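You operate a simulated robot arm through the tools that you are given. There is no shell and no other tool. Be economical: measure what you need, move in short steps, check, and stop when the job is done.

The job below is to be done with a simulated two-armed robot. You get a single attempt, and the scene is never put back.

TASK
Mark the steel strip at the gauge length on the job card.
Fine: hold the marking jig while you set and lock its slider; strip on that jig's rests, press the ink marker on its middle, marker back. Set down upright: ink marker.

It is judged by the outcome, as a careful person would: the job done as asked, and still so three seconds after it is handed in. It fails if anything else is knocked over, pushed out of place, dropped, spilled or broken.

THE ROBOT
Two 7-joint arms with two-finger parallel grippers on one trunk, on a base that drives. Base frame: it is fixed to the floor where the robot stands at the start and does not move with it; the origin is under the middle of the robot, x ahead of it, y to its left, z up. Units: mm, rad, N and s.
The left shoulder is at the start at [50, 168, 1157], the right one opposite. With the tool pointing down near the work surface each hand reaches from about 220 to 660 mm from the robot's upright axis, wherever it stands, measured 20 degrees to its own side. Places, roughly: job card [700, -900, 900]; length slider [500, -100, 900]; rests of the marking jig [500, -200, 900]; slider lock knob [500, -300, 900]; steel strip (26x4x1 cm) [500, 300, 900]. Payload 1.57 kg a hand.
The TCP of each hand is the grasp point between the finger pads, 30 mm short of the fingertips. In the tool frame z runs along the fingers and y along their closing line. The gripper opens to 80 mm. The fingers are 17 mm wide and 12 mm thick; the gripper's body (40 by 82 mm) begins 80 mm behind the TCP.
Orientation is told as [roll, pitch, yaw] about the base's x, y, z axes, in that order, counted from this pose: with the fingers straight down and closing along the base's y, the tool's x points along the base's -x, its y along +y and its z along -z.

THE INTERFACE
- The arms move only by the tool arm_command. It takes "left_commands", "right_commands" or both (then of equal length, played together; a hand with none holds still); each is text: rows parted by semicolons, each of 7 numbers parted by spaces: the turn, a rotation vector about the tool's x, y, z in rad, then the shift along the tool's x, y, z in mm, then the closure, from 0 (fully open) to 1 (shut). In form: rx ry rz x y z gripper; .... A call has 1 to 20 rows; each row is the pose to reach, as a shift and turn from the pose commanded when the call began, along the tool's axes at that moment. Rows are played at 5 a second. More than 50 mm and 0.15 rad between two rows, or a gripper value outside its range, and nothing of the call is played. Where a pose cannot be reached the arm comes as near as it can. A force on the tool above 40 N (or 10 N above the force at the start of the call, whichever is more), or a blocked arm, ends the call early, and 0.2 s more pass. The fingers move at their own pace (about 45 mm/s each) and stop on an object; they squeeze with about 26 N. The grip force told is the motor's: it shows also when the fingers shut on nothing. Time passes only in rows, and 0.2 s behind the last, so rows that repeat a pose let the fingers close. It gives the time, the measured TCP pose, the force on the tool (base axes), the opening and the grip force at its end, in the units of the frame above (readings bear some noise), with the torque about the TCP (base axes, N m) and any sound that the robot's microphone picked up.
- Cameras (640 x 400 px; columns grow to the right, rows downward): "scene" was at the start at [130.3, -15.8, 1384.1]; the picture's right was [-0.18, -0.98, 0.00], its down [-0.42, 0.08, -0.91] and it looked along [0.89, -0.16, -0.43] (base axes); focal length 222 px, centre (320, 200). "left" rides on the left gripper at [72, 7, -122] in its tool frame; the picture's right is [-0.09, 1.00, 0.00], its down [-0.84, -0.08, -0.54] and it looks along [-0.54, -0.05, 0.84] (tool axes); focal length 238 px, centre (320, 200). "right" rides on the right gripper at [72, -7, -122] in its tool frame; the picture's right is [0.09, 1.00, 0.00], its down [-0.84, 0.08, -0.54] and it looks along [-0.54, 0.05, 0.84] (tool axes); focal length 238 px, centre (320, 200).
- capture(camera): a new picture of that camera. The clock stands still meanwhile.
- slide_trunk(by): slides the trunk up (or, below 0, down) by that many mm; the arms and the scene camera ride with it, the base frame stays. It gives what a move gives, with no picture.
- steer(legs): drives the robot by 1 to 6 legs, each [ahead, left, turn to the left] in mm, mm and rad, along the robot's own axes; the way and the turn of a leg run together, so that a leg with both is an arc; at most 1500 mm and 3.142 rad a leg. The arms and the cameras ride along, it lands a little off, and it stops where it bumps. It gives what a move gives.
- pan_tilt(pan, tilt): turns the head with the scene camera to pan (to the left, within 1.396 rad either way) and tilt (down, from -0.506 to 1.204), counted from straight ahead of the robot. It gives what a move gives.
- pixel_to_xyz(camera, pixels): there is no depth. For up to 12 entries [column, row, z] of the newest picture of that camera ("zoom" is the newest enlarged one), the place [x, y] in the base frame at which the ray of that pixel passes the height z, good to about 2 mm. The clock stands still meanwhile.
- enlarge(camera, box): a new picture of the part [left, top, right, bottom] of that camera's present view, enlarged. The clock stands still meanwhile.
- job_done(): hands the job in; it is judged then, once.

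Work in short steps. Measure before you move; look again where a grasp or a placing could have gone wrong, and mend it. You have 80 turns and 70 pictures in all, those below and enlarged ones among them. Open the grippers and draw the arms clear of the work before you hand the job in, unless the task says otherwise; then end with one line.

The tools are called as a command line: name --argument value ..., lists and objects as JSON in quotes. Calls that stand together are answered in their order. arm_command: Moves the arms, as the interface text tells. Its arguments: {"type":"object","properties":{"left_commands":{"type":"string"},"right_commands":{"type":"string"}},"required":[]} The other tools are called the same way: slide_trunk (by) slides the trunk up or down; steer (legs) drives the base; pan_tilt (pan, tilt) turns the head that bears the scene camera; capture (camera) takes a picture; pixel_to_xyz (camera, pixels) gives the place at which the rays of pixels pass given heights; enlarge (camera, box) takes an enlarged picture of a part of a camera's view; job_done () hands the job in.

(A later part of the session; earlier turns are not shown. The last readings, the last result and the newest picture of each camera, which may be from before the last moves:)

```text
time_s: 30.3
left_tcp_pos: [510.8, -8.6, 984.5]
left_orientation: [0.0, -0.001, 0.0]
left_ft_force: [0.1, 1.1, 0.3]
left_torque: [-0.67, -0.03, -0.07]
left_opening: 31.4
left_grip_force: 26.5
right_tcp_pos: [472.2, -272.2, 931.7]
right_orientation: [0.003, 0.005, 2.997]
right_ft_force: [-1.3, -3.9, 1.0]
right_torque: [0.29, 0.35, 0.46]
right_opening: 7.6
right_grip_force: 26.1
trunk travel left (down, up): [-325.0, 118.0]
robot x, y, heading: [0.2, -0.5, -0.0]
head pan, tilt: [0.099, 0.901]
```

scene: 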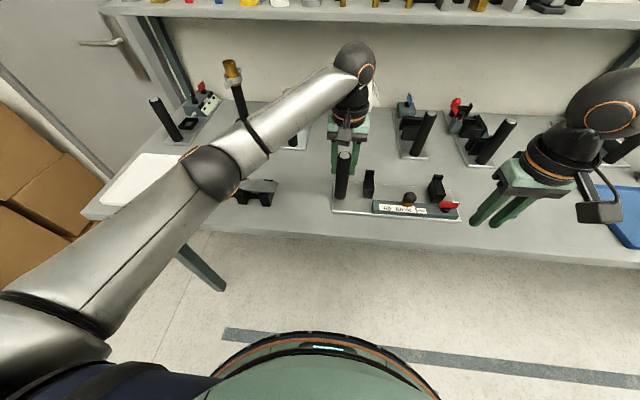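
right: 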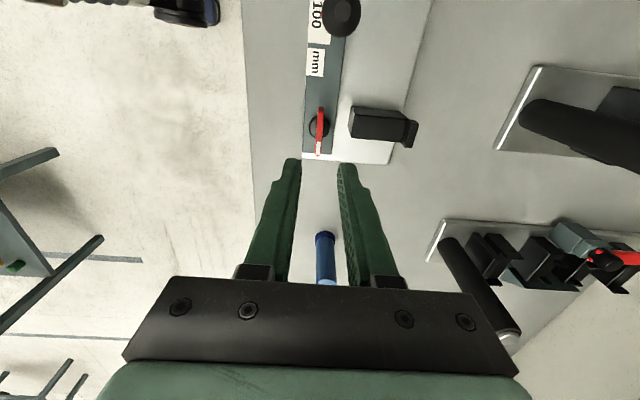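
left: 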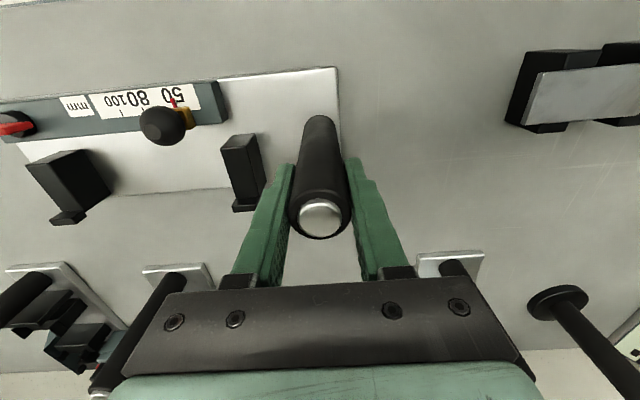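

Stop confirmed: the lock is fully turned. Release, rise, and begin unwinding the wrist.

arm_command --right_commands "0 0 -0.11 0 0 0 1;0 0 -0.11 0 0 0 0.6;0 0 -0.11 0 0 0 0.6;0 0 -0.11 0 0 -40 0.6;0 0 -0.11 0 0 -85 0.6;0 0 -0.25 0 0 -110 0.6;0 0 -0.39 0 0 -110 0.5;0 0 -0.53 0 0 -110 0.5;0 0 -0.67 0 0 -110 0.5;0 0 -0.81 0 0 -110 0.5;0 0 -0.95 0 0 -110 0.5;0 0 -1.09 0 0 -110 0.5;0 0 -1.23 0 0 -110 0.5;0 0 -1.37 0 0 -110 0.5;0 0 -1.51 0 0 -110 0.5;0 0 -1.65 0 0 -110 0.5"

enlarge --camera "right" --box '[240, 20, 432, 140]'

enlarge --camera "scene" --box '[320, 150, 480, 250]'

```text
time_s: 33.7
left_tcp_pos: [510.6, -8.3, 985.0]
left_orientation: [0.001, 0.0, 0.0]
left_ft_force: [-0.3, 1.3, 0.4]
left_torque: [-0.51, 0.11, -0.05]
left_opening: 32.0
left_grip_force: 25.9
right_tcp_pos: [473.5, -271.0, 1041.2]
right_orientation: [0.003, -0.002, -1.636]
right_ft_force: [0.2, 0.5, 0.0]
right_torque: [0.02, 0.02, 0.02]
right_opening: 39.9
right_grip_force: 0.1
trunk travel left (down, up): [-325.0, 118.0]
robot x, y, heading: [1.8, 0.4, 0.002]
head pan, tilt: [0.099, 0.901]
```

```text
3.33 times, centred on (336, 80) of right
```

zoom: 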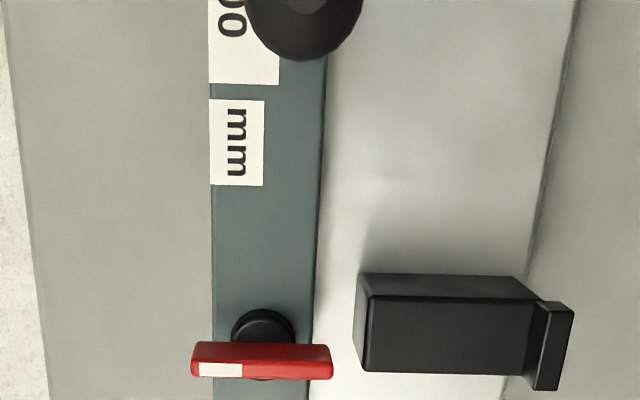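

```text
4.00 times, centred on (400, 200) of scene
```

zoom: 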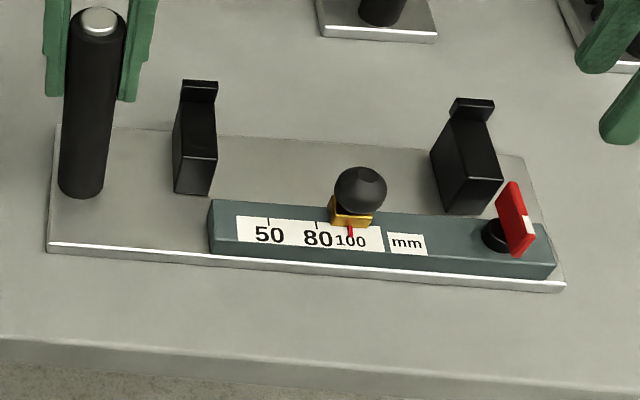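

Lock set and pointer still on 100. Now release the handle with left (rise straight up) and unwind the right hand, moving it aside.

arm_command --left_commands "0 0 0 0 0 0 0.7;0 0 0 0 0 0 0.3;0 0 0 0 0 0 0.1;0 0 0 0 0 -35 0;0 0 0 0 0 -70 0;0 0 0 0 0 -110 0;0 0 0 0 25 -120 0;0 0 0 0 60 -120 0;0 0 0 0 100 -120 0;0 0 0 0 140 -120 0;0 0 0 0 140 -120 0;0 0 0 0 140 -120 0" --right_commands "0 0 -0.14 0 0 0 0.5;0 0 -0.28 0 0 0 0.5;0 0 -0.42 0 0 0 0.5;0 0 -0.56 0 0 0 0.5;0 0 -0.7 0 0 0 0.5;0 0 -0.84 0 0 0 0.5;0 0 -0.98 0 0 0 0.3;0 0 -1.12 -15 0 0 0.3;0 0 -1.26 -30 0 0 0.3;0 0 -1.4 -45 0 0 0.2;0 0 -1.54 -60 0 0 0.2;0 0 -1.636 -75 0 0 0"

capture --camera "left"

capture --camera "right"

capture --camera "scene"

```text
time_s: 36.3
left_tcp_pos: [513.1, 132.0, 1104.3]
left_orientation: [-0.001, 0.0, 0.001]
left_ft_force: [0.0, -0.5, -0.5]
left_torque: [-0.02, 0.0, -0.02]
left_opening: 80.0
left_grip_force: 0.1
right_tcp_pos: [467.4, -347.2, 1040.0]
right_orientation: [-0.002, -0.005, -0.001]
right_ft_force: [-0.1, -0.4, 0.4]
right_torque: [0.01, 0.03, 0.02]
right_opening: 80.1
right_grip_force: 0.1
trunk travel left (down, up): [-325.0, 118.0]
robot x, y, heading: [1.9, 1.4, 0.005]
head pan, tilt: [0.099, 0.901]
```

```text
35 pictures are left
```

left: 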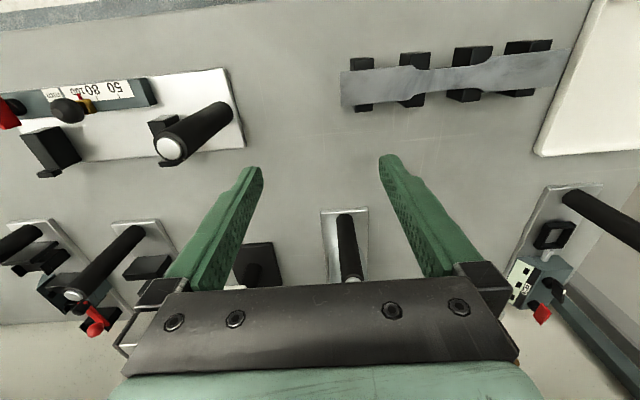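

```text
34 pictures are left
```

right: 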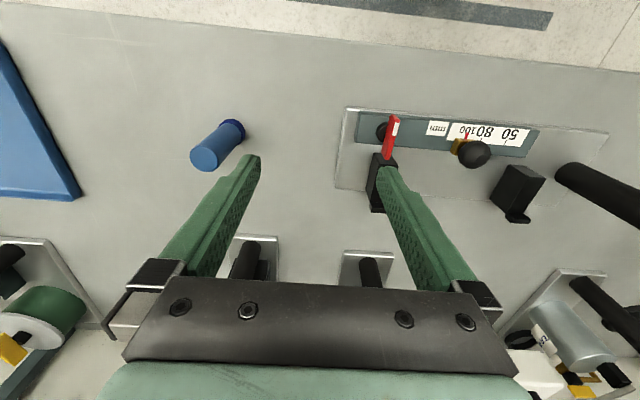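

```text
33 pictures are left
```

scene: 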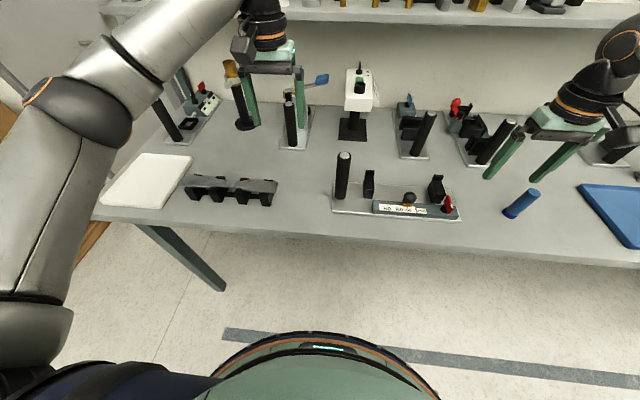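

Triangulating the strip corners from the scene and left pictures.

pixel_to_xyz --camera "left" --pixels '[[341, 107, 900], [341, 107, 930], [342, 71, 900], [342, 71, 930], [572, 48, 900], [572, 48, 930], [557, 89, 900], [557, 89, 930]]'

pixel_to_xyz --camera "scene" --pixels '[[278, 182, 900], [278, 182, 930], [275.4, 193, 900], [275.4, 193, 930], [178, 186, 900], [178, 186, 930], [185, 175.2, 900], [185, 175.2, 930]]'

enlarge --camera "left" --box '[330, 20, 586, 180]'

```text
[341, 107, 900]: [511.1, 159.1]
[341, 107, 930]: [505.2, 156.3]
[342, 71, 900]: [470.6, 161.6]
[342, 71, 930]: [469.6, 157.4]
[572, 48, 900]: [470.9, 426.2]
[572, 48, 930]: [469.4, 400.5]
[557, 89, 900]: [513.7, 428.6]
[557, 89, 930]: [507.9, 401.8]
```

```text
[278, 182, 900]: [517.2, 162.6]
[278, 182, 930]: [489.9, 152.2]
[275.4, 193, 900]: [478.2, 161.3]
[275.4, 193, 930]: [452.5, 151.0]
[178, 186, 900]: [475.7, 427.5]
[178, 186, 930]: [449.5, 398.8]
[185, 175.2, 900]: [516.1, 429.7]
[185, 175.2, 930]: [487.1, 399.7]
```

```text
2.50 times, centred on (458, 100) of left
```

zoom: 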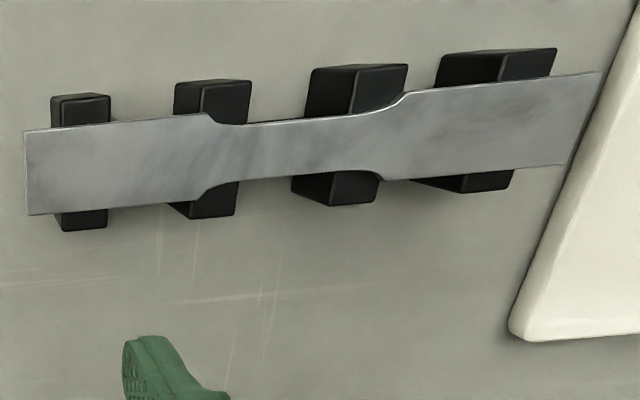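

Strip top z≈909, centre (490,290), aligned along y. Now I'll measure the jig rests closely.

enlarge --camera "scene" --box '[350, 160, 462, 230]'

enlarge --camera "right" --box '[350, 90, 574, 230]'

enlarge --camera "left" --box '[0, 60, 224, 200]'

```text
5.71 times, centred on (406, 195) of scene
```

zoom: 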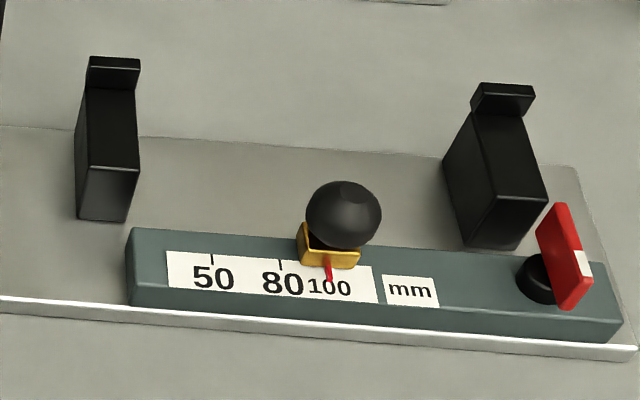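

```text
2.86 times, centred on (462, 160) of right
```

zoom: 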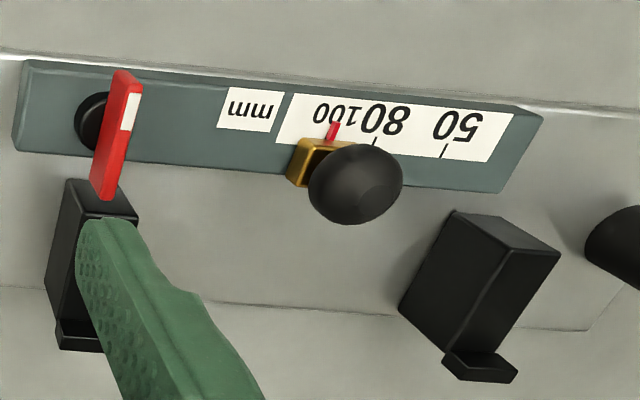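

```text
2.86 times, centred on (112, 130) of left
```

zoom: 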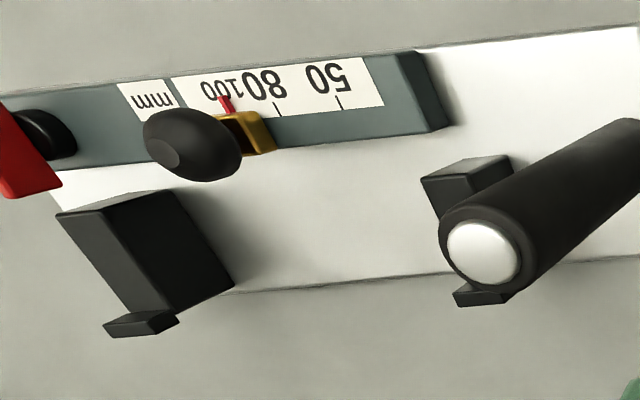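

Triangulating rest B's front-top edge and back-stop, and rest A from scene and left views.

pixel_to_xyz --camera "scene" --pixels '[[436.1, 196.2, 915], [436.1, 196.2, 930], [445.9, 194.7, 915], [445.9, 194.7, 930], [364, 189, 915], [364, 189, 930], [374, 189.4, 915], [374, 189.4, 930], [365, 176.1, 915], [365, 176.1, 930], [440, 180.5, 915]]'

pixel_to_xyz --camera "right" --pixels '[[378.8, 165.6, 915], [378.8, 165.6, 930], [398.4, 165.9, 915], [398.4, 165.9, 930], [475, 153, 920], [475, 153, 930]]'

pixel_to_xyz --camera "left" --pixels '[[19, 134.6, 915], [19, 134.6, 930], [36, 133.5, 915], [36, 133.5, 930], [68, 111, 920], [68, 111, 930]]'

```text
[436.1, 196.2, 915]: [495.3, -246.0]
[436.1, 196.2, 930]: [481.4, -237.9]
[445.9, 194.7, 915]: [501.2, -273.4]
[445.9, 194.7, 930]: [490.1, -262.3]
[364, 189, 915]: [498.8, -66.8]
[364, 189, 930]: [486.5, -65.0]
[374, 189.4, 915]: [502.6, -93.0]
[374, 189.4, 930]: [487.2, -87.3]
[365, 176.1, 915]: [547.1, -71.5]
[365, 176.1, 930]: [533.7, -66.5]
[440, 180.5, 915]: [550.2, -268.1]
```

```text
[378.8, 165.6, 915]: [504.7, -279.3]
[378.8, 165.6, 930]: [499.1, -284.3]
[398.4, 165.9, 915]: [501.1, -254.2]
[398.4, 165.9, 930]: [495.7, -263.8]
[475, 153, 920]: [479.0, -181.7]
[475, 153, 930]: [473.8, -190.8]
```

```text
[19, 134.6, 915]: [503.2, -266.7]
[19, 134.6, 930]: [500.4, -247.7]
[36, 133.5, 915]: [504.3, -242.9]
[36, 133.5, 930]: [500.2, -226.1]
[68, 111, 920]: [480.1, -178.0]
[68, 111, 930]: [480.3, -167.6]
```

Rests: tops z≈909, y centres ≈−81 and −263 (middle −172), x 503–552. Now the left hand turns +90° above the strip centre (490,290) while the right hand retracts up.

arm_command --left_commands "0 0 -0.14 2 14 0 0.2;0 0 -0.28 4 28 0 0.2;0 0 -0.42 6 42 0 0.2;0 0 -0.56 8 56 0 0.2;0 0 -0.7 10 70 0 0.2;0 0 -0.84 12 84 0 0.2;0 0 -0.98 14 98 0 0.2;0 0 -1.12 16 112 10 0.2;0 0 -1.26 18 126 25 0.2;0 0 -1.4 20 142 50 0.2;0 0 -1.571 22 158 80 0.2;0 0 -1.571 22 158 80 0.2" --right_commands "0 0 0 10 0 -10 0;0 0 0 20 0 -20 0;0 0 0 30 0 -30 0;0 0 0 40 0 -40 0;0 0 0 50 0 -50 0;0 0 0 60 0 -60 0;0 0 0 70 0 -70 0;0 0 0 80 0 -80 0;0 0 0 90 0 -90 0;0 0 0 100 0 -100 0;0 0 0 110 0 -110 0;0 0 0 110 0 -110 0"

capture --camera "left"

```text
refused: row 11 steps farther than a row can; nothing moved
```

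```text
28 pictures are left
```

left: 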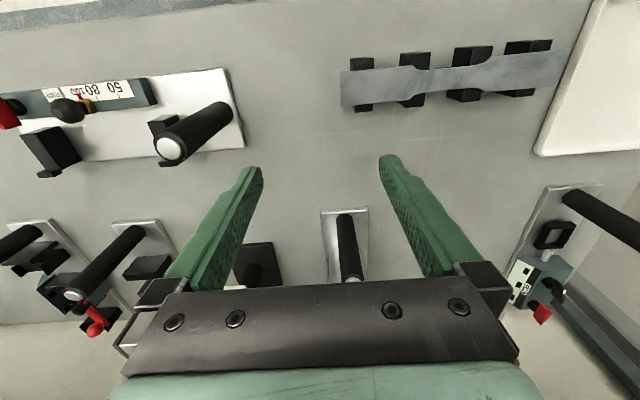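

Row 11 turned too far; I'll respace the rows and repeat.

arm_command --left_commands "0 0 -0.14 2 14 0 0.2;0 0 -0.28 4 28 0 0.2;0 0 -0.42 6 42 0 0.2;0 0 -0.56 8 56 0 0.2;0 0 -0.7 10 70 0 0.2;0 0 -0.84 12 84 0 0.2;0 0 -0.98 14 98 0 0.2;0 0 -1.12 16 112 10 0.2;0 0 -1.26 18 126 25 0.2;0 0 -1.4 20 142 50 0.2;0 0 -1.5 22 152 70 0.2;0 0 -1.571 22 158 80 0.2;0 0 -1.571 22 158 80 0.2" --right_commands "0 0 0 10 0 -10 0;0 0 0 20 0 -20 0;0 0 0 30 0 -30 0;0 0 0 40 0 -40 0;0 0 0 50 0 -50 0;0 0 0 60 0 -60 0;0 0 0 70 0 -70 0;0 0 0 80 0 -80 0;0 0 0 90 0 -90 0;0 0 0 100 0 -100 0;0 0 0 110 0 -110 0;0 0 0 110 0 -110 0;0 0 0 110 0 -110 0"

capture --camera "left"

```text
time_s: 39.1
left_tcp_pos: [492.0, 289.0, 1025.7]
left_orientation: [0.0, 0.0, 1.572]
left_ft_force: [0.8, -0.5, 0.3]
left_torque: [0.0, -0.01, -0.02]
left_opening: 63.9
left_grip_force: 0.0
right_tcp_pos: [356.6, -346.0, 1150.2]
right_orientation: [-0.001, -0.004, -0.002]
right_ft_force: [-0.3, -0.9, -1.0]
right_torque: [0.01, -0.01, 0.03]
right_opening: 80.1
right_grip_force: 0.0
trunk travel left (down, up): [-325.0, 118.0]
robot x, y, heading: [1.5, 1.9, -0.002]
head pan, tilt: [0.099, 0.901]
```

```text
27 pictures are left
```

left: 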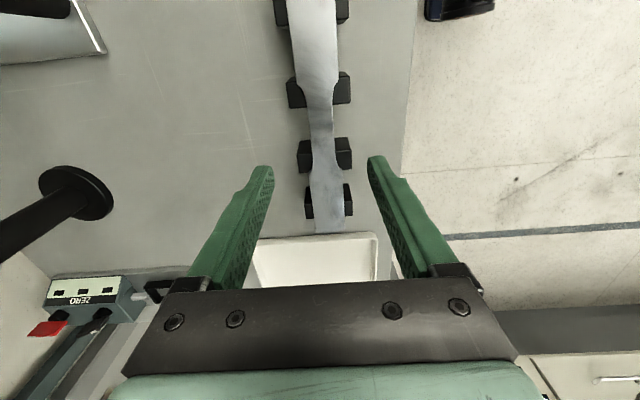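

Checking the waist and support gap in this view.

pixel_to_xyz --camera "left" --pixels '[[308, 120, 909], [334, 120, 909], [345, 104, 899], [345, 139, 899], [309, 100, 909], [310, 145, 909], [327, 233, 909]]'

enlarge --camera "left" --box '[256, 70, 384, 150]'

```text
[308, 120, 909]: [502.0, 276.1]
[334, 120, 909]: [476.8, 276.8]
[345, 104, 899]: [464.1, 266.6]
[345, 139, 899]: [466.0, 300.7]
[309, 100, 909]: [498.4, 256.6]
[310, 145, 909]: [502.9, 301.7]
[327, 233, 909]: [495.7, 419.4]
```

```text
5.00 times, centred on (320, 110) of left
```

zoom: 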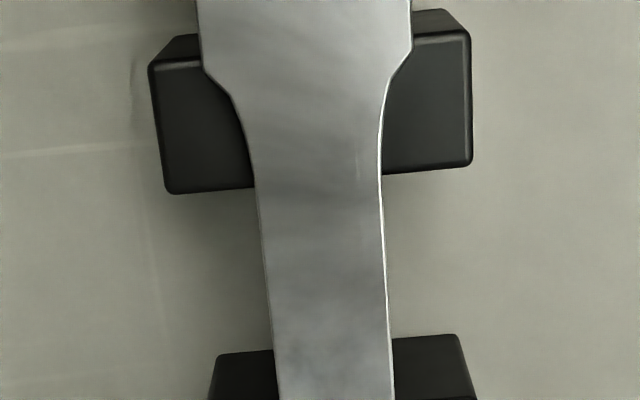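

Gap between supports is y≈269–308, waist centre (489.5, 288.5), 25 mm wide. Descend to z≈912 and grip.

arm_command --left_commands "0 0 0 0.5 2.5 40 0.3;0 0 0 0.5 2.5 80 0.3;0 0 0 0.5 2.5 105 0.3;0 0 0 0.5 2.5 114 0.3;0 0 0 0.5 2.5 114 1;0 0 0 0.5 2.5 114 1;0 0 0 0.5 2.5 114 1;0 0 0 0.5 2.5 114 1"

capture --camera "left"

```text
time_s: 40.9
left_tcp_pos: [484.9, 289.4, 909.1]
left_orientation: [0.001, 0.001, 1.571]
left_ft_force: [0.9, -0.1, 0.9]
left_torque: [-0.1, -0.06, 0.02]
left_opening: 23.7
left_grip_force: 25.6
right_tcp_pos: [358.0, -344.5, 1149.4]
right_orientation: [-0.002, -0.003, -0.001]
right_ft_force: [0.4, -0.1, -0.1]
right_torque: [0.02, 0.02, 0.03]
right_opening: 79.9
right_grip_force: 0.0
trunk travel left (down, up): [-325.0, 118.0]
robot x, y, heading: [-1.8, 0.8, 0.0]
head pan, tilt: [0.099, 0.901]
```

```text
25 pictures are left
```

left: 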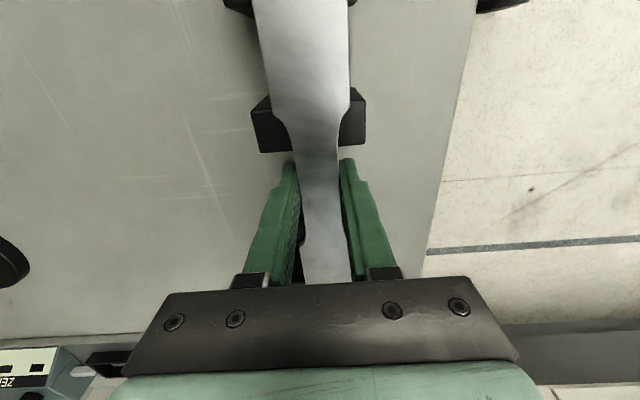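

Waist gripped (23.7 mm). Lift slowly and check that it stays level.

arm_command --left_commands "0 0 0 0 0 -6 1;0 0 0 0 0 -20 1;0 0 0 0 0 -50 1;0 0 0 0 0 -90 1;0 0 0 0 0 -135 1;0 0 0 0 0 -185 1;0 0 0 0 0 -185 1"

capture --camera "scene"

```text
time_s: 42.5
left_tcp_pos: [486.2, 292.9, 1095.5]
left_orientation: [0.002, 0.001, 1.572]
left_ft_force: [0.2, 0.7, -3.9]
left_torque: [0.02, 0.01, 0.01]
left_opening: 23.6
left_grip_force: 25.9
right_tcp_pos: [356.8, -344.4, 1150.3]
right_orientation: [-0.004, -0.003, -0.003]
right_ft_force: [-0.8, -0.8, -0.2]
right_torque: [0.02, -0.02, -0.02]
right_opening: 79.6
right_grip_force: 0.0
trunk travel left (down, up): [-325.0, 118.0]
robot x, y, heading: [3.0, 0.7, 0.001]
head pan, tilt: [0.099, 0.901]
```

```text
24 pictures are left
```

scene: 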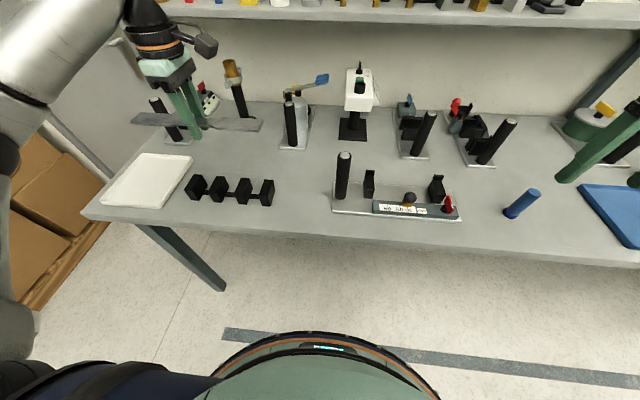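

Strip level and held. Drive the base 440 mm to the right, keeping the arms high.

steer --legs '[[0, -440, 0]]'

capture --camera "left"

capture --camera "scene"

```text
time_s: 46.9
left_tcp_pos: [486.6, -144.8, 1095.1]
left_orientation: [0.001, 0.0, 1.568]
left_ft_force: [1.0, -0.4, -4.1]
left_torque: [0.04, 0.02, 0.02]
left_opening: 23.9
left_grip_force: 26.0
right_tcp_pos: [355.6, -780.0, 1150.5]
right_orientation: [-0.001, -0.004, -0.003]
right_ft_force: [0.5, 0.6, -0.7]
right_torque: [-0.01, 0.01, 0.0]
right_opening: 80.0
right_grip_force: 0.0
trunk travel left (down, up): [-325.0, 118.0]
robot x, y, heading: [-1.8, -433.3, -0.001]
head pan, tilt: [0.099, 0.901]
```

```text
23 pictures are left
```

left: 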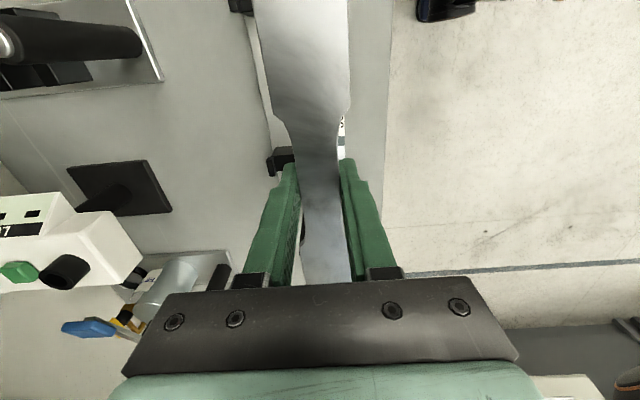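

```text
22 pictures are left
```

scene: 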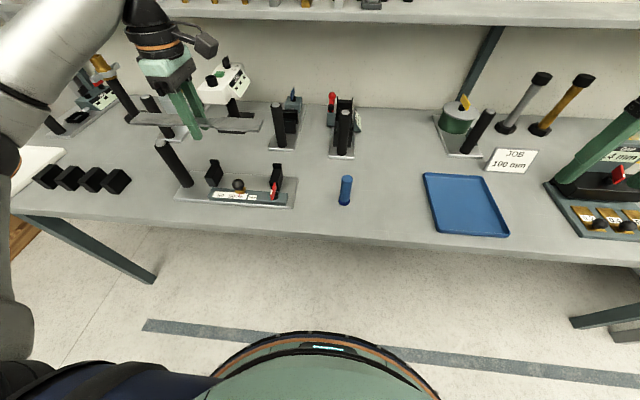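

Re-measuring the jig from this new viewpoint to detect any odometry offset.

enlarge --camera "scene" --box '[150, 130, 310, 230]'

pixel_to_xyz --camera "scene" --pixels '[[161, 145, 1010], [346, 178, 960], [345, 206, 873]]'

```text
4.00 times, centred on (230, 180) of scene
```

zoom: 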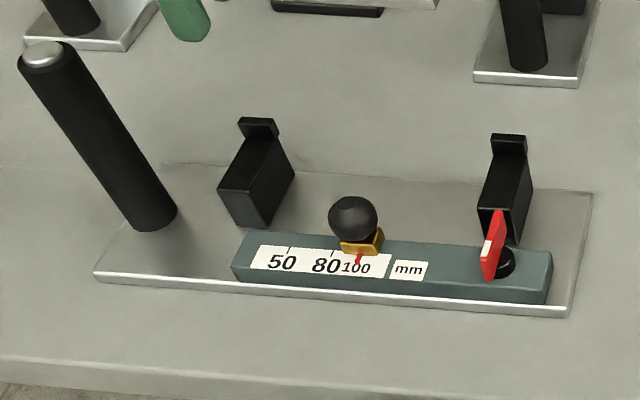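

```text
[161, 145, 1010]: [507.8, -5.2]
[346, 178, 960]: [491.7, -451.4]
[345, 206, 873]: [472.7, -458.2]
```

pixel_to_xyz --camera "scene" --pixels '[[205, 175.5, 909], [216.5, 177.5, 909], [210.5, 164.5, 909], [219.5, 165.5, 909], [270, 181.3, 909], [278.3, 182.3, 909], [273, 168.5, 909], [281.3, 169, 909], [318.4, 184, 920]]'

```text
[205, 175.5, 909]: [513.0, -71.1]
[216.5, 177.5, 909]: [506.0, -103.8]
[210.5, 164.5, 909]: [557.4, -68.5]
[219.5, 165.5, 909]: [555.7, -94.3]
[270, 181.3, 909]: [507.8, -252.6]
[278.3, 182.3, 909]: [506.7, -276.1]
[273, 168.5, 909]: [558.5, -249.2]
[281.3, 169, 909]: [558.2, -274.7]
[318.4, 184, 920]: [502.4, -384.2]
```

Rest middle at y≈−172.5, x centre ≈530. I'll move over it and lower to z≈945.

arm_command --left_commands "0 0 0 14 -22 0 1;0 0 0 28 -43.5 0 1;0 0 0 28 -43.5 0 1;0 0 0 28 -43.5 40 1;0 0 0 28 -43.5 80 1;0 0 0 28 -43.5 120 1;0 0 0 28 -43.5 150 1;0 0 0 28 -43.5 150 1"

enlarge --camera "scene" --box '[150, 130, 310, 230]'

```text
time_s: 48.6
left_tcp_pos: [530.6, -173.6, 946.4]
left_orientation: [0.0, 0.001, 1.569]
left_ft_force: [-0.3, -0.2, -4.6]
left_torque: [0.0, -0.02, 0.0]
left_opening: 23.9
left_grip_force: 26.2
right_tcp_pos: [354.8, -778.6, 1150.1]
right_orientation: [0.0, -0.003, -0.003]
right_ft_force: [0.1, -0.4, 0.6]
right_torque: [0.01, -0.02, -0.03]
right_opening: 79.9
right_grip_force: 0.0
trunk travel left (down, up): [-325.0, 118.0]
robot x, y, heading: [-1.1, -431.3, -0.006]
head pan, tilt: [0.099, 0.901]
```

```text
4.00 times, centred on (230, 180) of scene
```

zoom: 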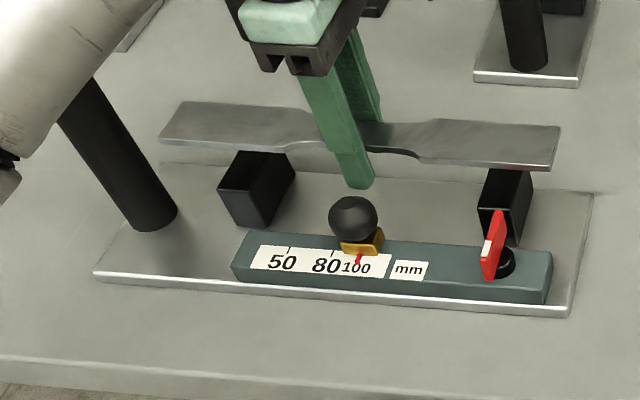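

Strip is right above both rests. Lower gently to contact (~25 mm) in small steps.

arm_command --left_commands "0 0 0 0 0 10 1;0 0 0 0 0 17 1;0 0 0 0 0 21 1;0 0 0 0 0 23 1;0 0 0 0 0 25 1;0 0 0 0 0 25 1"

enlarge --camera "scene" --box '[150, 130, 310, 230]'

```text
time_s: 50.0
left_tcp_pos: [530.5, -172.4, 918.7]
left_orientation: [-0.001, 0.001, 1.569]
left_ft_force: [0.5, -0.2, -4.1]
left_torque: [-0.01, -0.01, 0.01]
left_opening: 23.7
left_grip_force: 26.1
right_tcp_pos: [354.5, -778.7, 1150.0]
right_orientation: [-0.002, -0.005, -0.005]
right_ft_force: [-0.5, -0.2, -0.5]
right_torque: [0.01, 0.0, -0.01]
right_opening: 79.9
right_grip_force: 0.1
trunk travel left (down, up): [-325.0, 118.0]
robot x, y, heading: [0.5, -429.7, -0.004]
head pan, tilt: [0.099, 0.901]
```

```text
4.00 times, centred on (230, 180) of scene
```

zoom: 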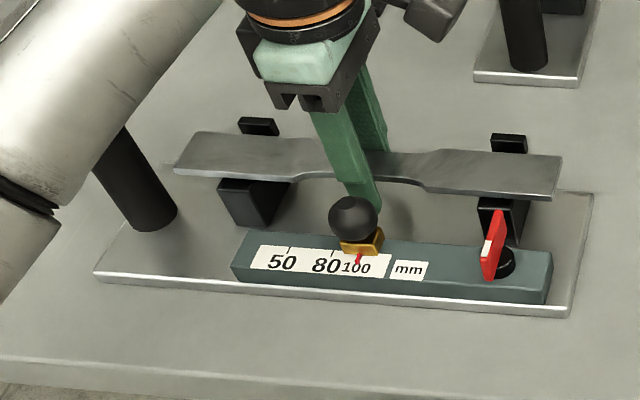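

No contact yet (force still −4 N). Continue down in 1.5 mm rows up to 9 mm.

arm_command --left_commands "0 0 0 0 0 1.5 1;0 0 0 0 0 3 1;0 0 0 0 0 4.5 1;0 0 0 0 0 4.5 1"

```text
time_s: 51.0
left_tcp_pos: [529.8, -172.4, 914.6]
left_orientation: [0.0, 0.001, 1.568]
left_ft_force: [0.1, -1.3, -4.4]
left_torque: [0.01, 0.0, 0.03]
left_opening: 23.5
left_grip_force: 26.1
right_tcp_pos: [355.3, -779.6, 1149.2]
right_orientation: [-0.002, -0.004, -0.004]
right_ft_force: [0.2, -0.6, 0.0]
right_torque: [-0.02, 0.02, -0.01]
right_opening: 79.8
right_grip_force: 0.1
trunk travel left (down, up): [-325.0, 118.0]
robot x, y, heading: [-1.6, -431.9, -0.003]
head pan, tilt: [0.099, 0.901]
```

arm_command --left_commands "0 0 0 0 0 1.2 1;0 0 0 0 0 2.4 1;0 0 0 0 0 3.6 1;0 0 0 0 0 3.6 1"

enlarge --camera "scene" --box '[190, 150, 302, 220]'

```text
time_s: 52.0
left_tcp_pos: [529.9, -171.1, 914.9]
left_orientation: [-0.007, -0.001, 1.569]
left_ft_force: [4.5, 1.3, 18.4]
left_torque: [-0.01, 0.13, 0.01]
left_opening: 23.9
left_grip_force: 26.2
right_tcp_pos: [354.2, -780.0, 1150.6]
right_orientation: [-0.002, -0.006, -0.003]
right_ft_force: [0.4, -0.6, -0.2]
right_torque: [-0.02, 0.0, 0.0]
right_opening: 80.3
right_grip_force: 0.1
trunk travel left (down, up): [-325.0, 118.0]
robot x, y, heading: [-0.8, -433.9, -0.006]
head pan, tilt: [0.099, 0.901]
```

```text
5.71 times, centred on (246, 185) of scene
```

zoom: 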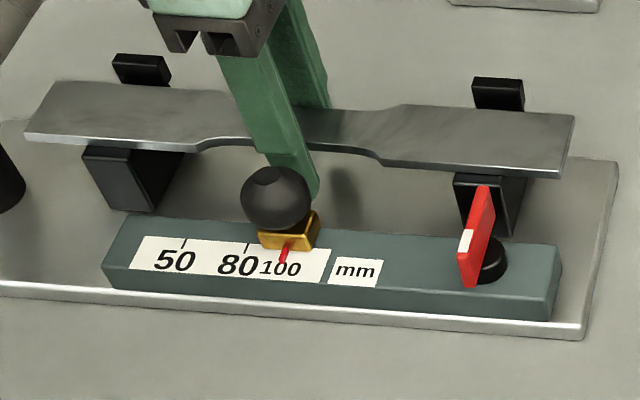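

Contact made (+18 N). Relieve 2.5 mm, open slightly (knob clearance), and lift away.

arm_command --left_commands "0 0 0 0 0 -2.5 1;0 0 0 0 0 -2.5 0.6;0 0 0 0 0 -2.5 0.58;0 0 0 0 0 -2.5 0.58;0 0 0 0 0 -20 0.58;0 0 0 0 0 -50 0.58;0 0 0 0 0 -95 0.58;0 0 0 0 0 -140 0.58"

enlarge --camera "scene" --box '[150, 130, 310, 230]'

capture --camera "left"

```text
time_s: 53.9
left_tcp_pos: [527.9, -170.2, 1052.1]
left_orientation: [0.002, -0.001, 1.568]
left_ft_force: [-0.4, -0.4, 0.4]
left_torque: [-0.02, -0.02, 0.03]
left_opening: 33.3
left_grip_force: 0.0
right_tcp_pos: [354.3, -780.2, 1151.6]
right_orientation: [-0.001, -0.001, -0.004]
right_ft_force: [-0.3, 0.7, 0.7]
right_torque: [0.01, -0.02, -0.01]
right_opening: 80.2
right_grip_force: 0.1
trunk travel left (down, up): [-325.0, 118.0]
robot x, y, heading: [-0.5, -434.2, -0.004]
head pan, tilt: [0.099, 0.901]
```

```text
4.00 times, centred on (230, 180) of scene
```

zoom: 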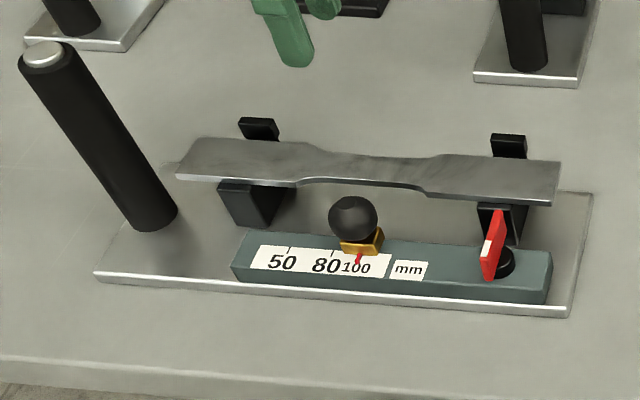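

```text
16 pictures are left
```

left: 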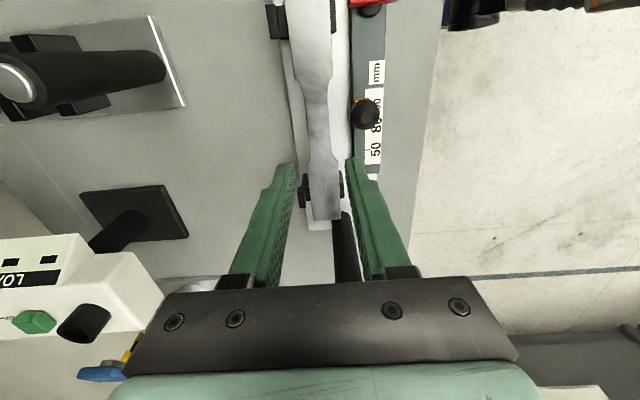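

Strip rests correctly. I'll check its end position, then unwind the left wrist while moving over the marker at ≈(490,-442), which the left arm can reach from here.

pixel_to_xyz --camera "left" --pixels '[[313, 219, 916], [341, 217, 916], [305, 110, 916], [325, 110, 916]]'

arm_command --left_commands "0 0 0 0 0 -45 0.3;0 0 0.13 20 3 -60 0;0 0 0.26 40 6 -60 0;0 0 0.39 60 9 -60 0;0 0 0.52 80 12 -60 0;0 0 0.65 100 15 -60 0;0 0 0.78 120 18 -60 0;0 0 0.91 140 21 -60 0;0 0 1.04 160 24 -60 0;0 0 1.17 180 27 -60 0;0 0 1.3 205 30 -60 0;0 0 1.43 235 33 -60 0;0 0 1.568 265 36 -60 0;0 0 1.568 265 36 -60 0"

capture --camera "left"

```text
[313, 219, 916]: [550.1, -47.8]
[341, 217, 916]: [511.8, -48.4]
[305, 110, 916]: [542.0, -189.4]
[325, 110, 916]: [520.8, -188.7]
```

```text
time_s: 56.9
left_tcp_pos: [492.3, -438.9, 1110.1]
left_orientation: [0.002, 0.001, -0.003]
left_ft_force: [-0.6, 0.3, 0.6]
left_torque: [-0.07, 0.03, 0.0]
left_opening: 79.6
left_grip_force: 0.0
right_tcp_pos: [355.0, -779.5, 1150.3]
right_orientation: [-0.002, -0.002, -0.002]
right_ft_force: [0.5, -0.2, 0.2]
right_torque: [-0.03, 0.02, 0.01]
right_opening: 79.9
right_grip_force: 0.1
trunk travel left (down, up): [-325.0, 118.0]
robot x, y, heading: [0.3, -434.1, -0.001]
head pan, tilt: [0.099, 0.901]
```

```text
15 pictures are left
```

left: 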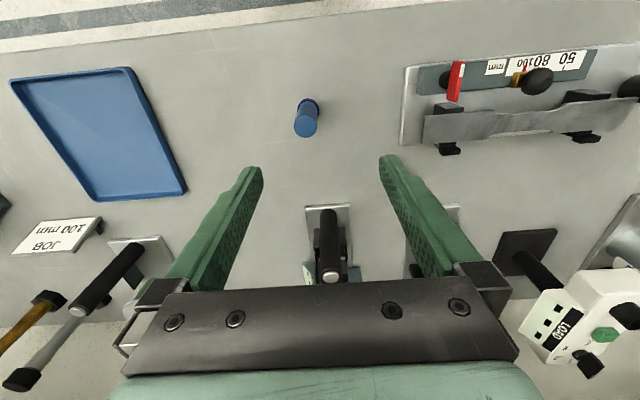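

Marker is at about (306,115). Triangulate with the scene view (top (346,178), base (345,206)).

pixel_to_xyz --camera "left" --pixels '[[305, 125, 940], [305, 125, 970], [309, 104, 875], [440, 112, 916], [431, 134, 916], [635, 95, 916]]'

pixel_to_xyz --camera "scene" --pixels '[[346, 180, 940], [346, 180, 970], [345, 203, 875]]'

enlarge --camera "left" --box '[256, 80, 352, 140]'

enlarge --camera "scene" --box '[314, 165, 378, 215]'

```text
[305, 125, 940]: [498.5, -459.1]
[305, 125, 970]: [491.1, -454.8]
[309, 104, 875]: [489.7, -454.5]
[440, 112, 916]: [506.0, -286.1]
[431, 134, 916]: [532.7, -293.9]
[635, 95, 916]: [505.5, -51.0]
```

```text
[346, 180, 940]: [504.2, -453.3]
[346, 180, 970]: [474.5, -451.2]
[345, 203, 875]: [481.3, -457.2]
```

```text
6.67 times, centred on (304, 110) of left
```

zoom: 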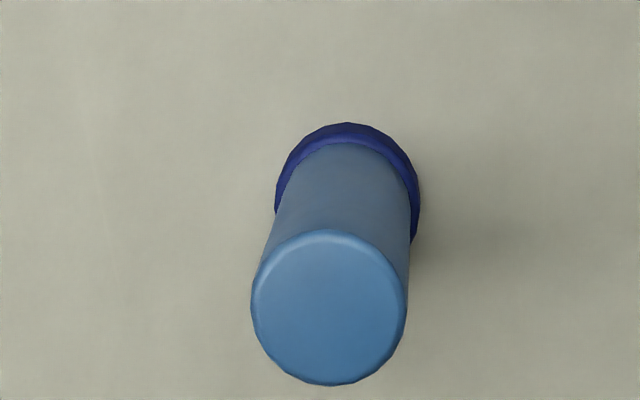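

```text
8.00 times, centred on (346, 190) of scene
```

zoom: 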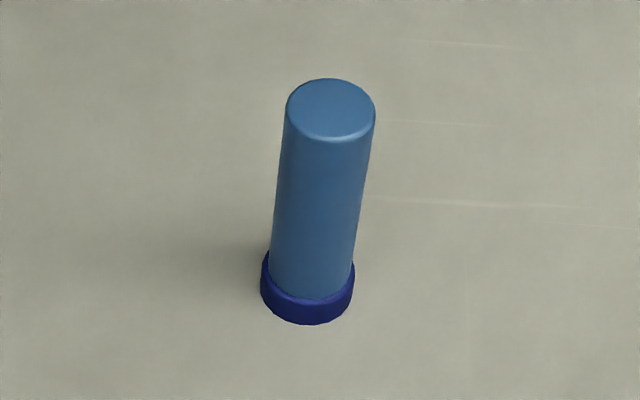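

Marker top centre ≈(496,-456,953), about 29 mm in diameter. Lower left hand to z≈928 straddling it, and grip.

arm_command --left_commands "0 0 0 -4 -17 20 0.15;0 0 0 -4 -17 65 0.15;0 0 0 -4 -17 100 0.15;0 0 0 -4 -17 100 0.15"

capture --camera "left"

```text
time_s: 57.9
left_tcp_pos: [493.9, -454.2, 1009.0]
left_orientation: [0.0, -0.001, 0.001]
left_ft_force: [0.5, 0.7, 1.0]
left_torque: [0.0, 0.0, -0.02]
left_opening: 67.9
left_grip_force: 0.0
right_tcp_pos: [355.6, -780.3, 1150.5]
right_orientation: [0.0, -0.002, -0.003]
right_ft_force: [0.3, 0.4, 0.6]
right_torque: [-0.04, 0.01, 0.05]
right_opening: 79.9
right_grip_force: 0.0
trunk travel left (down, up): [-325.0, 118.0]
robot x, y, heading: [-4.9, -432.5, -0.002]
head pan, tilt: [0.099, 0.901]
```

```text
12 pictures are left
```

left: 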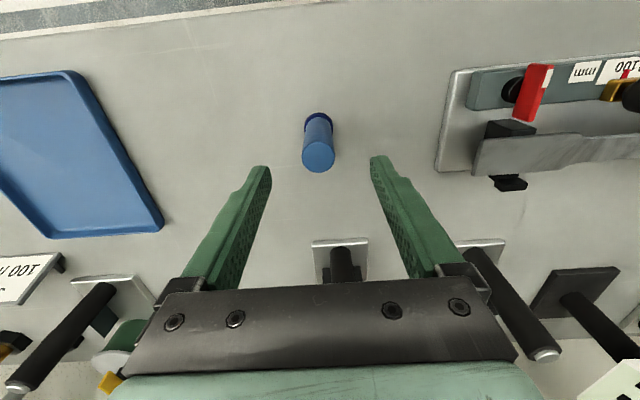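

Well centred (marker col 318, finger mid col 320). Query then descend.

pixel_to_xyz --camera "left" --pixels '[[318.5, 156, 953], [319, 125, 872]]'

arm_command --left_commands "0 0 0 -1 -1 30 0.15;0 0 0 -1 -1 60 0.15;0 0 0 -1 -1 81 0.15;0 0 0 -1 -1 81 1;0 0 0 -1 -1 81 1;0 0 0 -1 -1 81 1;0 0 0 -1 -1 81 1"

capture --camera "left"

```text
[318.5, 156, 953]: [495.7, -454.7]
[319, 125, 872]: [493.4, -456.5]
```

```text
time_s: 59.5
left_tcp_pos: [496.3, -456.2, 931.7]
left_orientation: [0.001, 0.001, 0.0]
left_ft_force: [0.1, 0.2, 0.4]
left_torque: [-0.04, 0.03, 0.03]
left_opening: 27.0
left_grip_force: 25.9
right_tcp_pos: [355.1, -780.9, 1149.4]
right_orientation: [-0.001, -0.004, -0.003]
right_ft_force: [-0.1, 0.7, -0.3]
right_torque: [0.02, 0.0, -0.01]
right_opening: 79.8
right_grip_force: 0.0
trunk travel left (down, up): [-325.0, 118.0]
robot x, y, heading: [0.1, -435.1, -0.004]
head pan, tilt: [0.099, 0.901]
```

```text
11 pictures are left
```

left: 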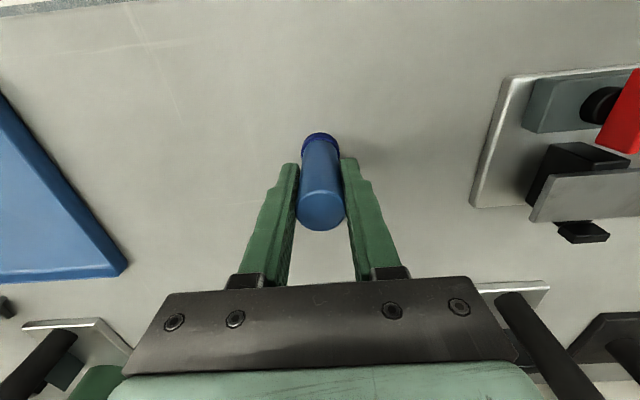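

Marker gripped (27 mm). Lift and carry it over the strip's middle at height, then look.

arm_command --left_commands "0 0 0 0 0 -10 1;0 0 0 0 0 -50 1;0 0 0 0 0 -95 1;0 0 0 0 0 -120 1;0 0 0 -5 40 -120 1;0 0 0 -10 85 -120 1;0 0 0 -16 130 -120 1;0 0 0 -22 175 -120 1;0 0 0 -28 220 -120 1;0 0 0 -34 260 -120 1;0 0 0 -34 284 -120 1;0 0 0 -34 284 -120 1"

capture --camera "left"

capture --camera "scene"

```text
time_s: 62.0
left_tcp_pos: [534.1, -168.2, 1051.1]
left_orientation: [-0.001, -0.001, 0.001]
left_ft_force: [0.4, -0.1, -1.1]
left_torque: [0.02, -0.02, -0.02]
left_opening: 26.5
left_grip_force: 25.7
right_tcp_pos: [355.0, -780.3, 1150.4]
right_orientation: [-0.002, -0.003, -0.003]
right_ft_force: [-0.5, -0.2, 0.5]
right_torque: [0.02, -0.01, -0.01]
right_opening: 79.9
right_grip_force: 0.1
trunk travel left (down, up): [-325.0, 118.0]
robot x, y, heading: [0.2, -430.3, -0.003]
head pan, tilt: [0.099, 0.901]
```

```text
10 pictures are left
```

left: 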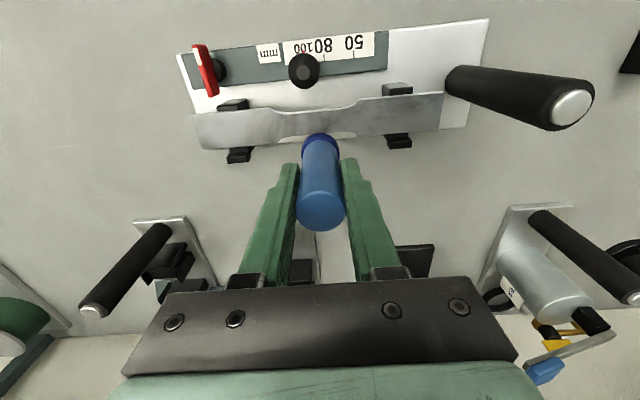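

```text
9 pictures are left
```

scene: 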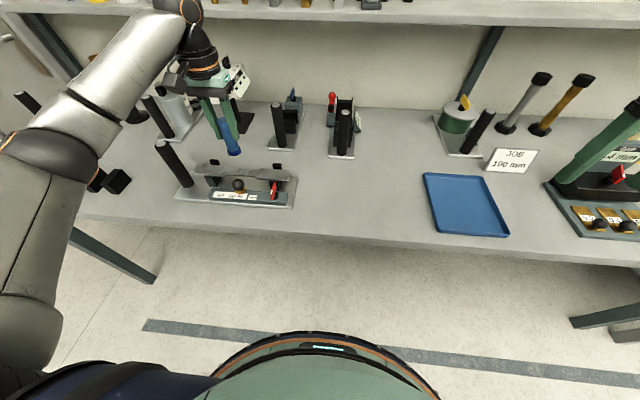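

Query the strip's four corners (193,115), (204,149), (443,92), (439,130) from this view.

pixel_to_xyz --camera "left" --pixels '[[193, 115, 914], [204, 149, 914], [443, 92, 914], [439, 130, 914], [302, 110, 914], [352, 103, 914]]'

enlarge --camera "left" --box '[180, 60, 460, 235]'

```text
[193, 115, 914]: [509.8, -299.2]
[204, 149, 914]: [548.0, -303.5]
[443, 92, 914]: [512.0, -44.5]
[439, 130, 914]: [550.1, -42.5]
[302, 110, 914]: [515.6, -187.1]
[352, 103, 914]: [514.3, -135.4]
```

```text
2.29 times, centred on (320, 148) of left
```

zoom: 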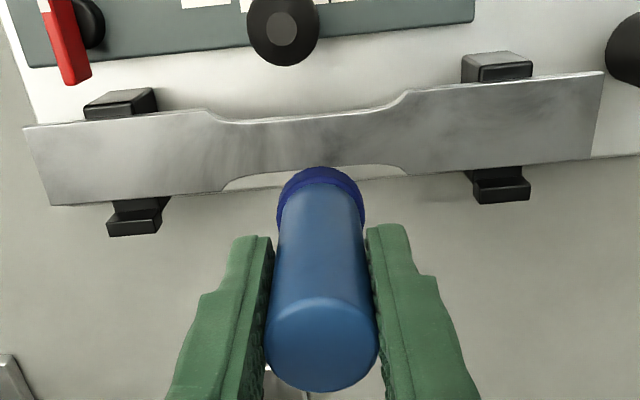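

Strip centre ≈4.5 mm nearer and 3 mm to −y relative to the TCP. Correct, then lower to z≈977, just above contact.

arm_command --left_commands "0 0 0 4.5 -3 0 1;0 0 0 4.5 -3 40 1;0 0 0 4.5 -3 65 1;0 0 0 4.5 -3 74 1;0 0 0 4.5 -3 74 1"

enlarge --camera "scene" --box '[190, 130, 302, 200]'

```text
time_s: 63.2
left_tcp_pos: [527.9, -174.5, 978.3]
left_orientation: [-0.001, -0.005, 0.0]
left_ft_force: [1.2, 2.3, 20.1]
left_torque: [0.14, -0.15, 0.02]
left_opening: 27.3
left_grip_force: 26.2
right_tcp_pos: [352.3, -781.0, 1151.0]
right_orientation: [-0.001, -0.004, -0.003]
right_ft_force: [0.2, -0.2, 0.5]
right_torque: [0.0, 0.02, -0.01]
right_opening: 80.0
right_grip_force: 0.0
trunk travel left (down, up): [-325.0, 118.0]
robot x, y, heading: [-1.6, -434.4, -0.0]
head pan, tilt: [0.099, 0.901]
```

```text
5.71 times, centred on (246, 165) of scene
```

zoom: 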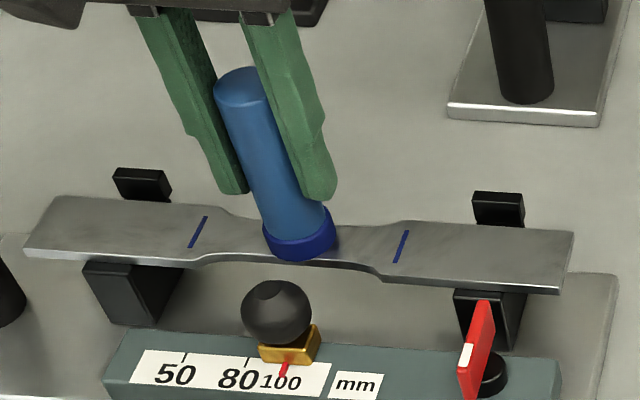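

Contact at 20 N and both blue gauge marks appeared. Lift off and carry the marker back above its original spot.

arm_command --left_commands "0 0 0 0 0 -10 1;0 0 0 0 0 -45 1;0 0 0 0 0 -80 1;0 0 0 5 -40 -80 1;0 0 0 10 -85 -80 1;0 0 0 15 -130 -80 1;0 0 0 20 -175 -80 1;0 0 0 25 -220 -80 1;0 0 0 29.5 -260 -80 1;0 0 0 29.5 -281 -60 1;0 0 0 29.5 -281 -20 1;0 0 0 29.5 -281 20 1;0 0 0 29.5 -281 36 1;0 0 0 29.5 -281 42 1;0 0 0 29.5 -281 42 1"

enlarge --camera "scene" --box '[180, 130, 372, 250]'

```text
time_s: 66.5
left_tcp_pos: [498.7, -455.4, 935.7]
left_orientation: [-0.002, 0.001, -0.002]
left_ft_force: [0.0, 0.3, -1.0]
left_torque: [0.0, -0.01, -0.03]
left_opening: 27.1
left_grip_force: 25.5
right_tcp_pos: [355.4, -779.4, 1149.6]
right_orientation: [0.001, -0.003, -0.003]
right_ft_force: [-0.1, -0.1, 0.1]
right_torque: [-0.02, 0.02, 0.0]
right_opening: 80.2
right_grip_force: 0.0
trunk travel left (down, up): [-325.0, 118.0]
robot x, y, heading: [-0.6, -430.8, -0.008]
head pan, tilt: [0.099, 0.901]
```

```text
3.33 times, centred on (276, 190) of scene
```

zoom: 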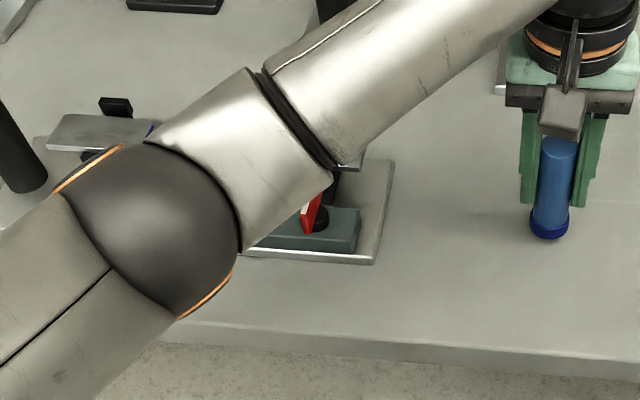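

Upright over its spot, ~4 mm up. Lower in 1 mm steps until touching.

arm_command --left_commands "0 0 0 0 0 1.5 1;0 0 0 0 0 3 1;0 0 0 0 0 4.5 1;0 0 0 0 0 4.5 1"

```text
time_s: 67.5
left_tcp_pos: [497.6, -455.8, 932.0]
left_orientation: [0.001, -0.001, 0.001]
left_ft_force: [-1.3, 0.6, -0.6]
left_torque: [0.02, -0.02, -0.02]
left_opening: 27.0
left_grip_force: 26.1
right_tcp_pos: [354.4, -779.3, 1150.2]
right_orientation: [-0.002, -0.004, -0.002]
right_ft_force: [0.1, 0.1, -0.3]
right_torque: [0.01, -0.01, 0.02]
right_opening: 80.0
right_grip_force: 0.1
trunk travel left (down, up): [-325.0, 118.0]
robot x, y, heading: [-2.7, -429.8, 0.001]
head pan, tilt: [0.099, 0.901]
```

No contact yet (−0.6 N, weight only); continue down gently.

arm_command --left_commands "0 0 0 0 0 0.8 1;0 0 0 0 0 1.6 1;0 0 0 0 0 2.4 1;0 0 0 0 0 2.4 1"

```text
time_s: 68.5
left_tcp_pos: [498.0, -454.5, 928.5]
left_orientation: [0.0, 0.001, 0.002]
left_ft_force: [-0.2, 0.4, -0.4]
left_torque: [0.0, 0.01, -0.01]
left_opening: 27.0
left_grip_force: 26.2
right_tcp_pos: [354.8, -779.7, 1150.4]
right_orientation: [-0.001, -0.003, -0.004]
right_ft_force: [0.7, 0.2, -0.5]
right_torque: [0.02, 0.03, 0.03]
right_opening: 80.0
right_grip_force: 0.0
trunk travel left (down, up): [-325.0, 118.0]
robot x, y, heading: [0.5, -438.5, -0.005]
head pan, tilt: [0.099, 0.901]
```

arm_command --left_commands "0 0 0 0 0 1 1;0 0 0 0 0 2 1;0 0 0 0 0 3 1;0 0 0 0 0 3 1"

```text
time_s: 69.5
left_tcp_pos: [497.6, -455.2, 924.5]
left_orientation: [0.0, 0.001, -0.001]
left_ft_force: [0.0, 0.2, 0.2]
left_torque: [0.0, 0.01, 0.02]
left_opening: 26.9
left_grip_force: 26.2
right_tcp_pos: [355.7, -779.9, 1149.9]
right_orientation: [-0.002, -0.004, -0.002]
right_ft_force: [0.1, -0.4, 0.1]
right_torque: [-0.01, -0.03, -0.03]
right_opening: 79.8
right_grip_force: 0.0
trunk travel left (down, up): [-325.0, 118.0]
robot x, y, heading: [-2.9, -432.4, 0.004]
head pan, tilt: [0.099, 0.901]
```

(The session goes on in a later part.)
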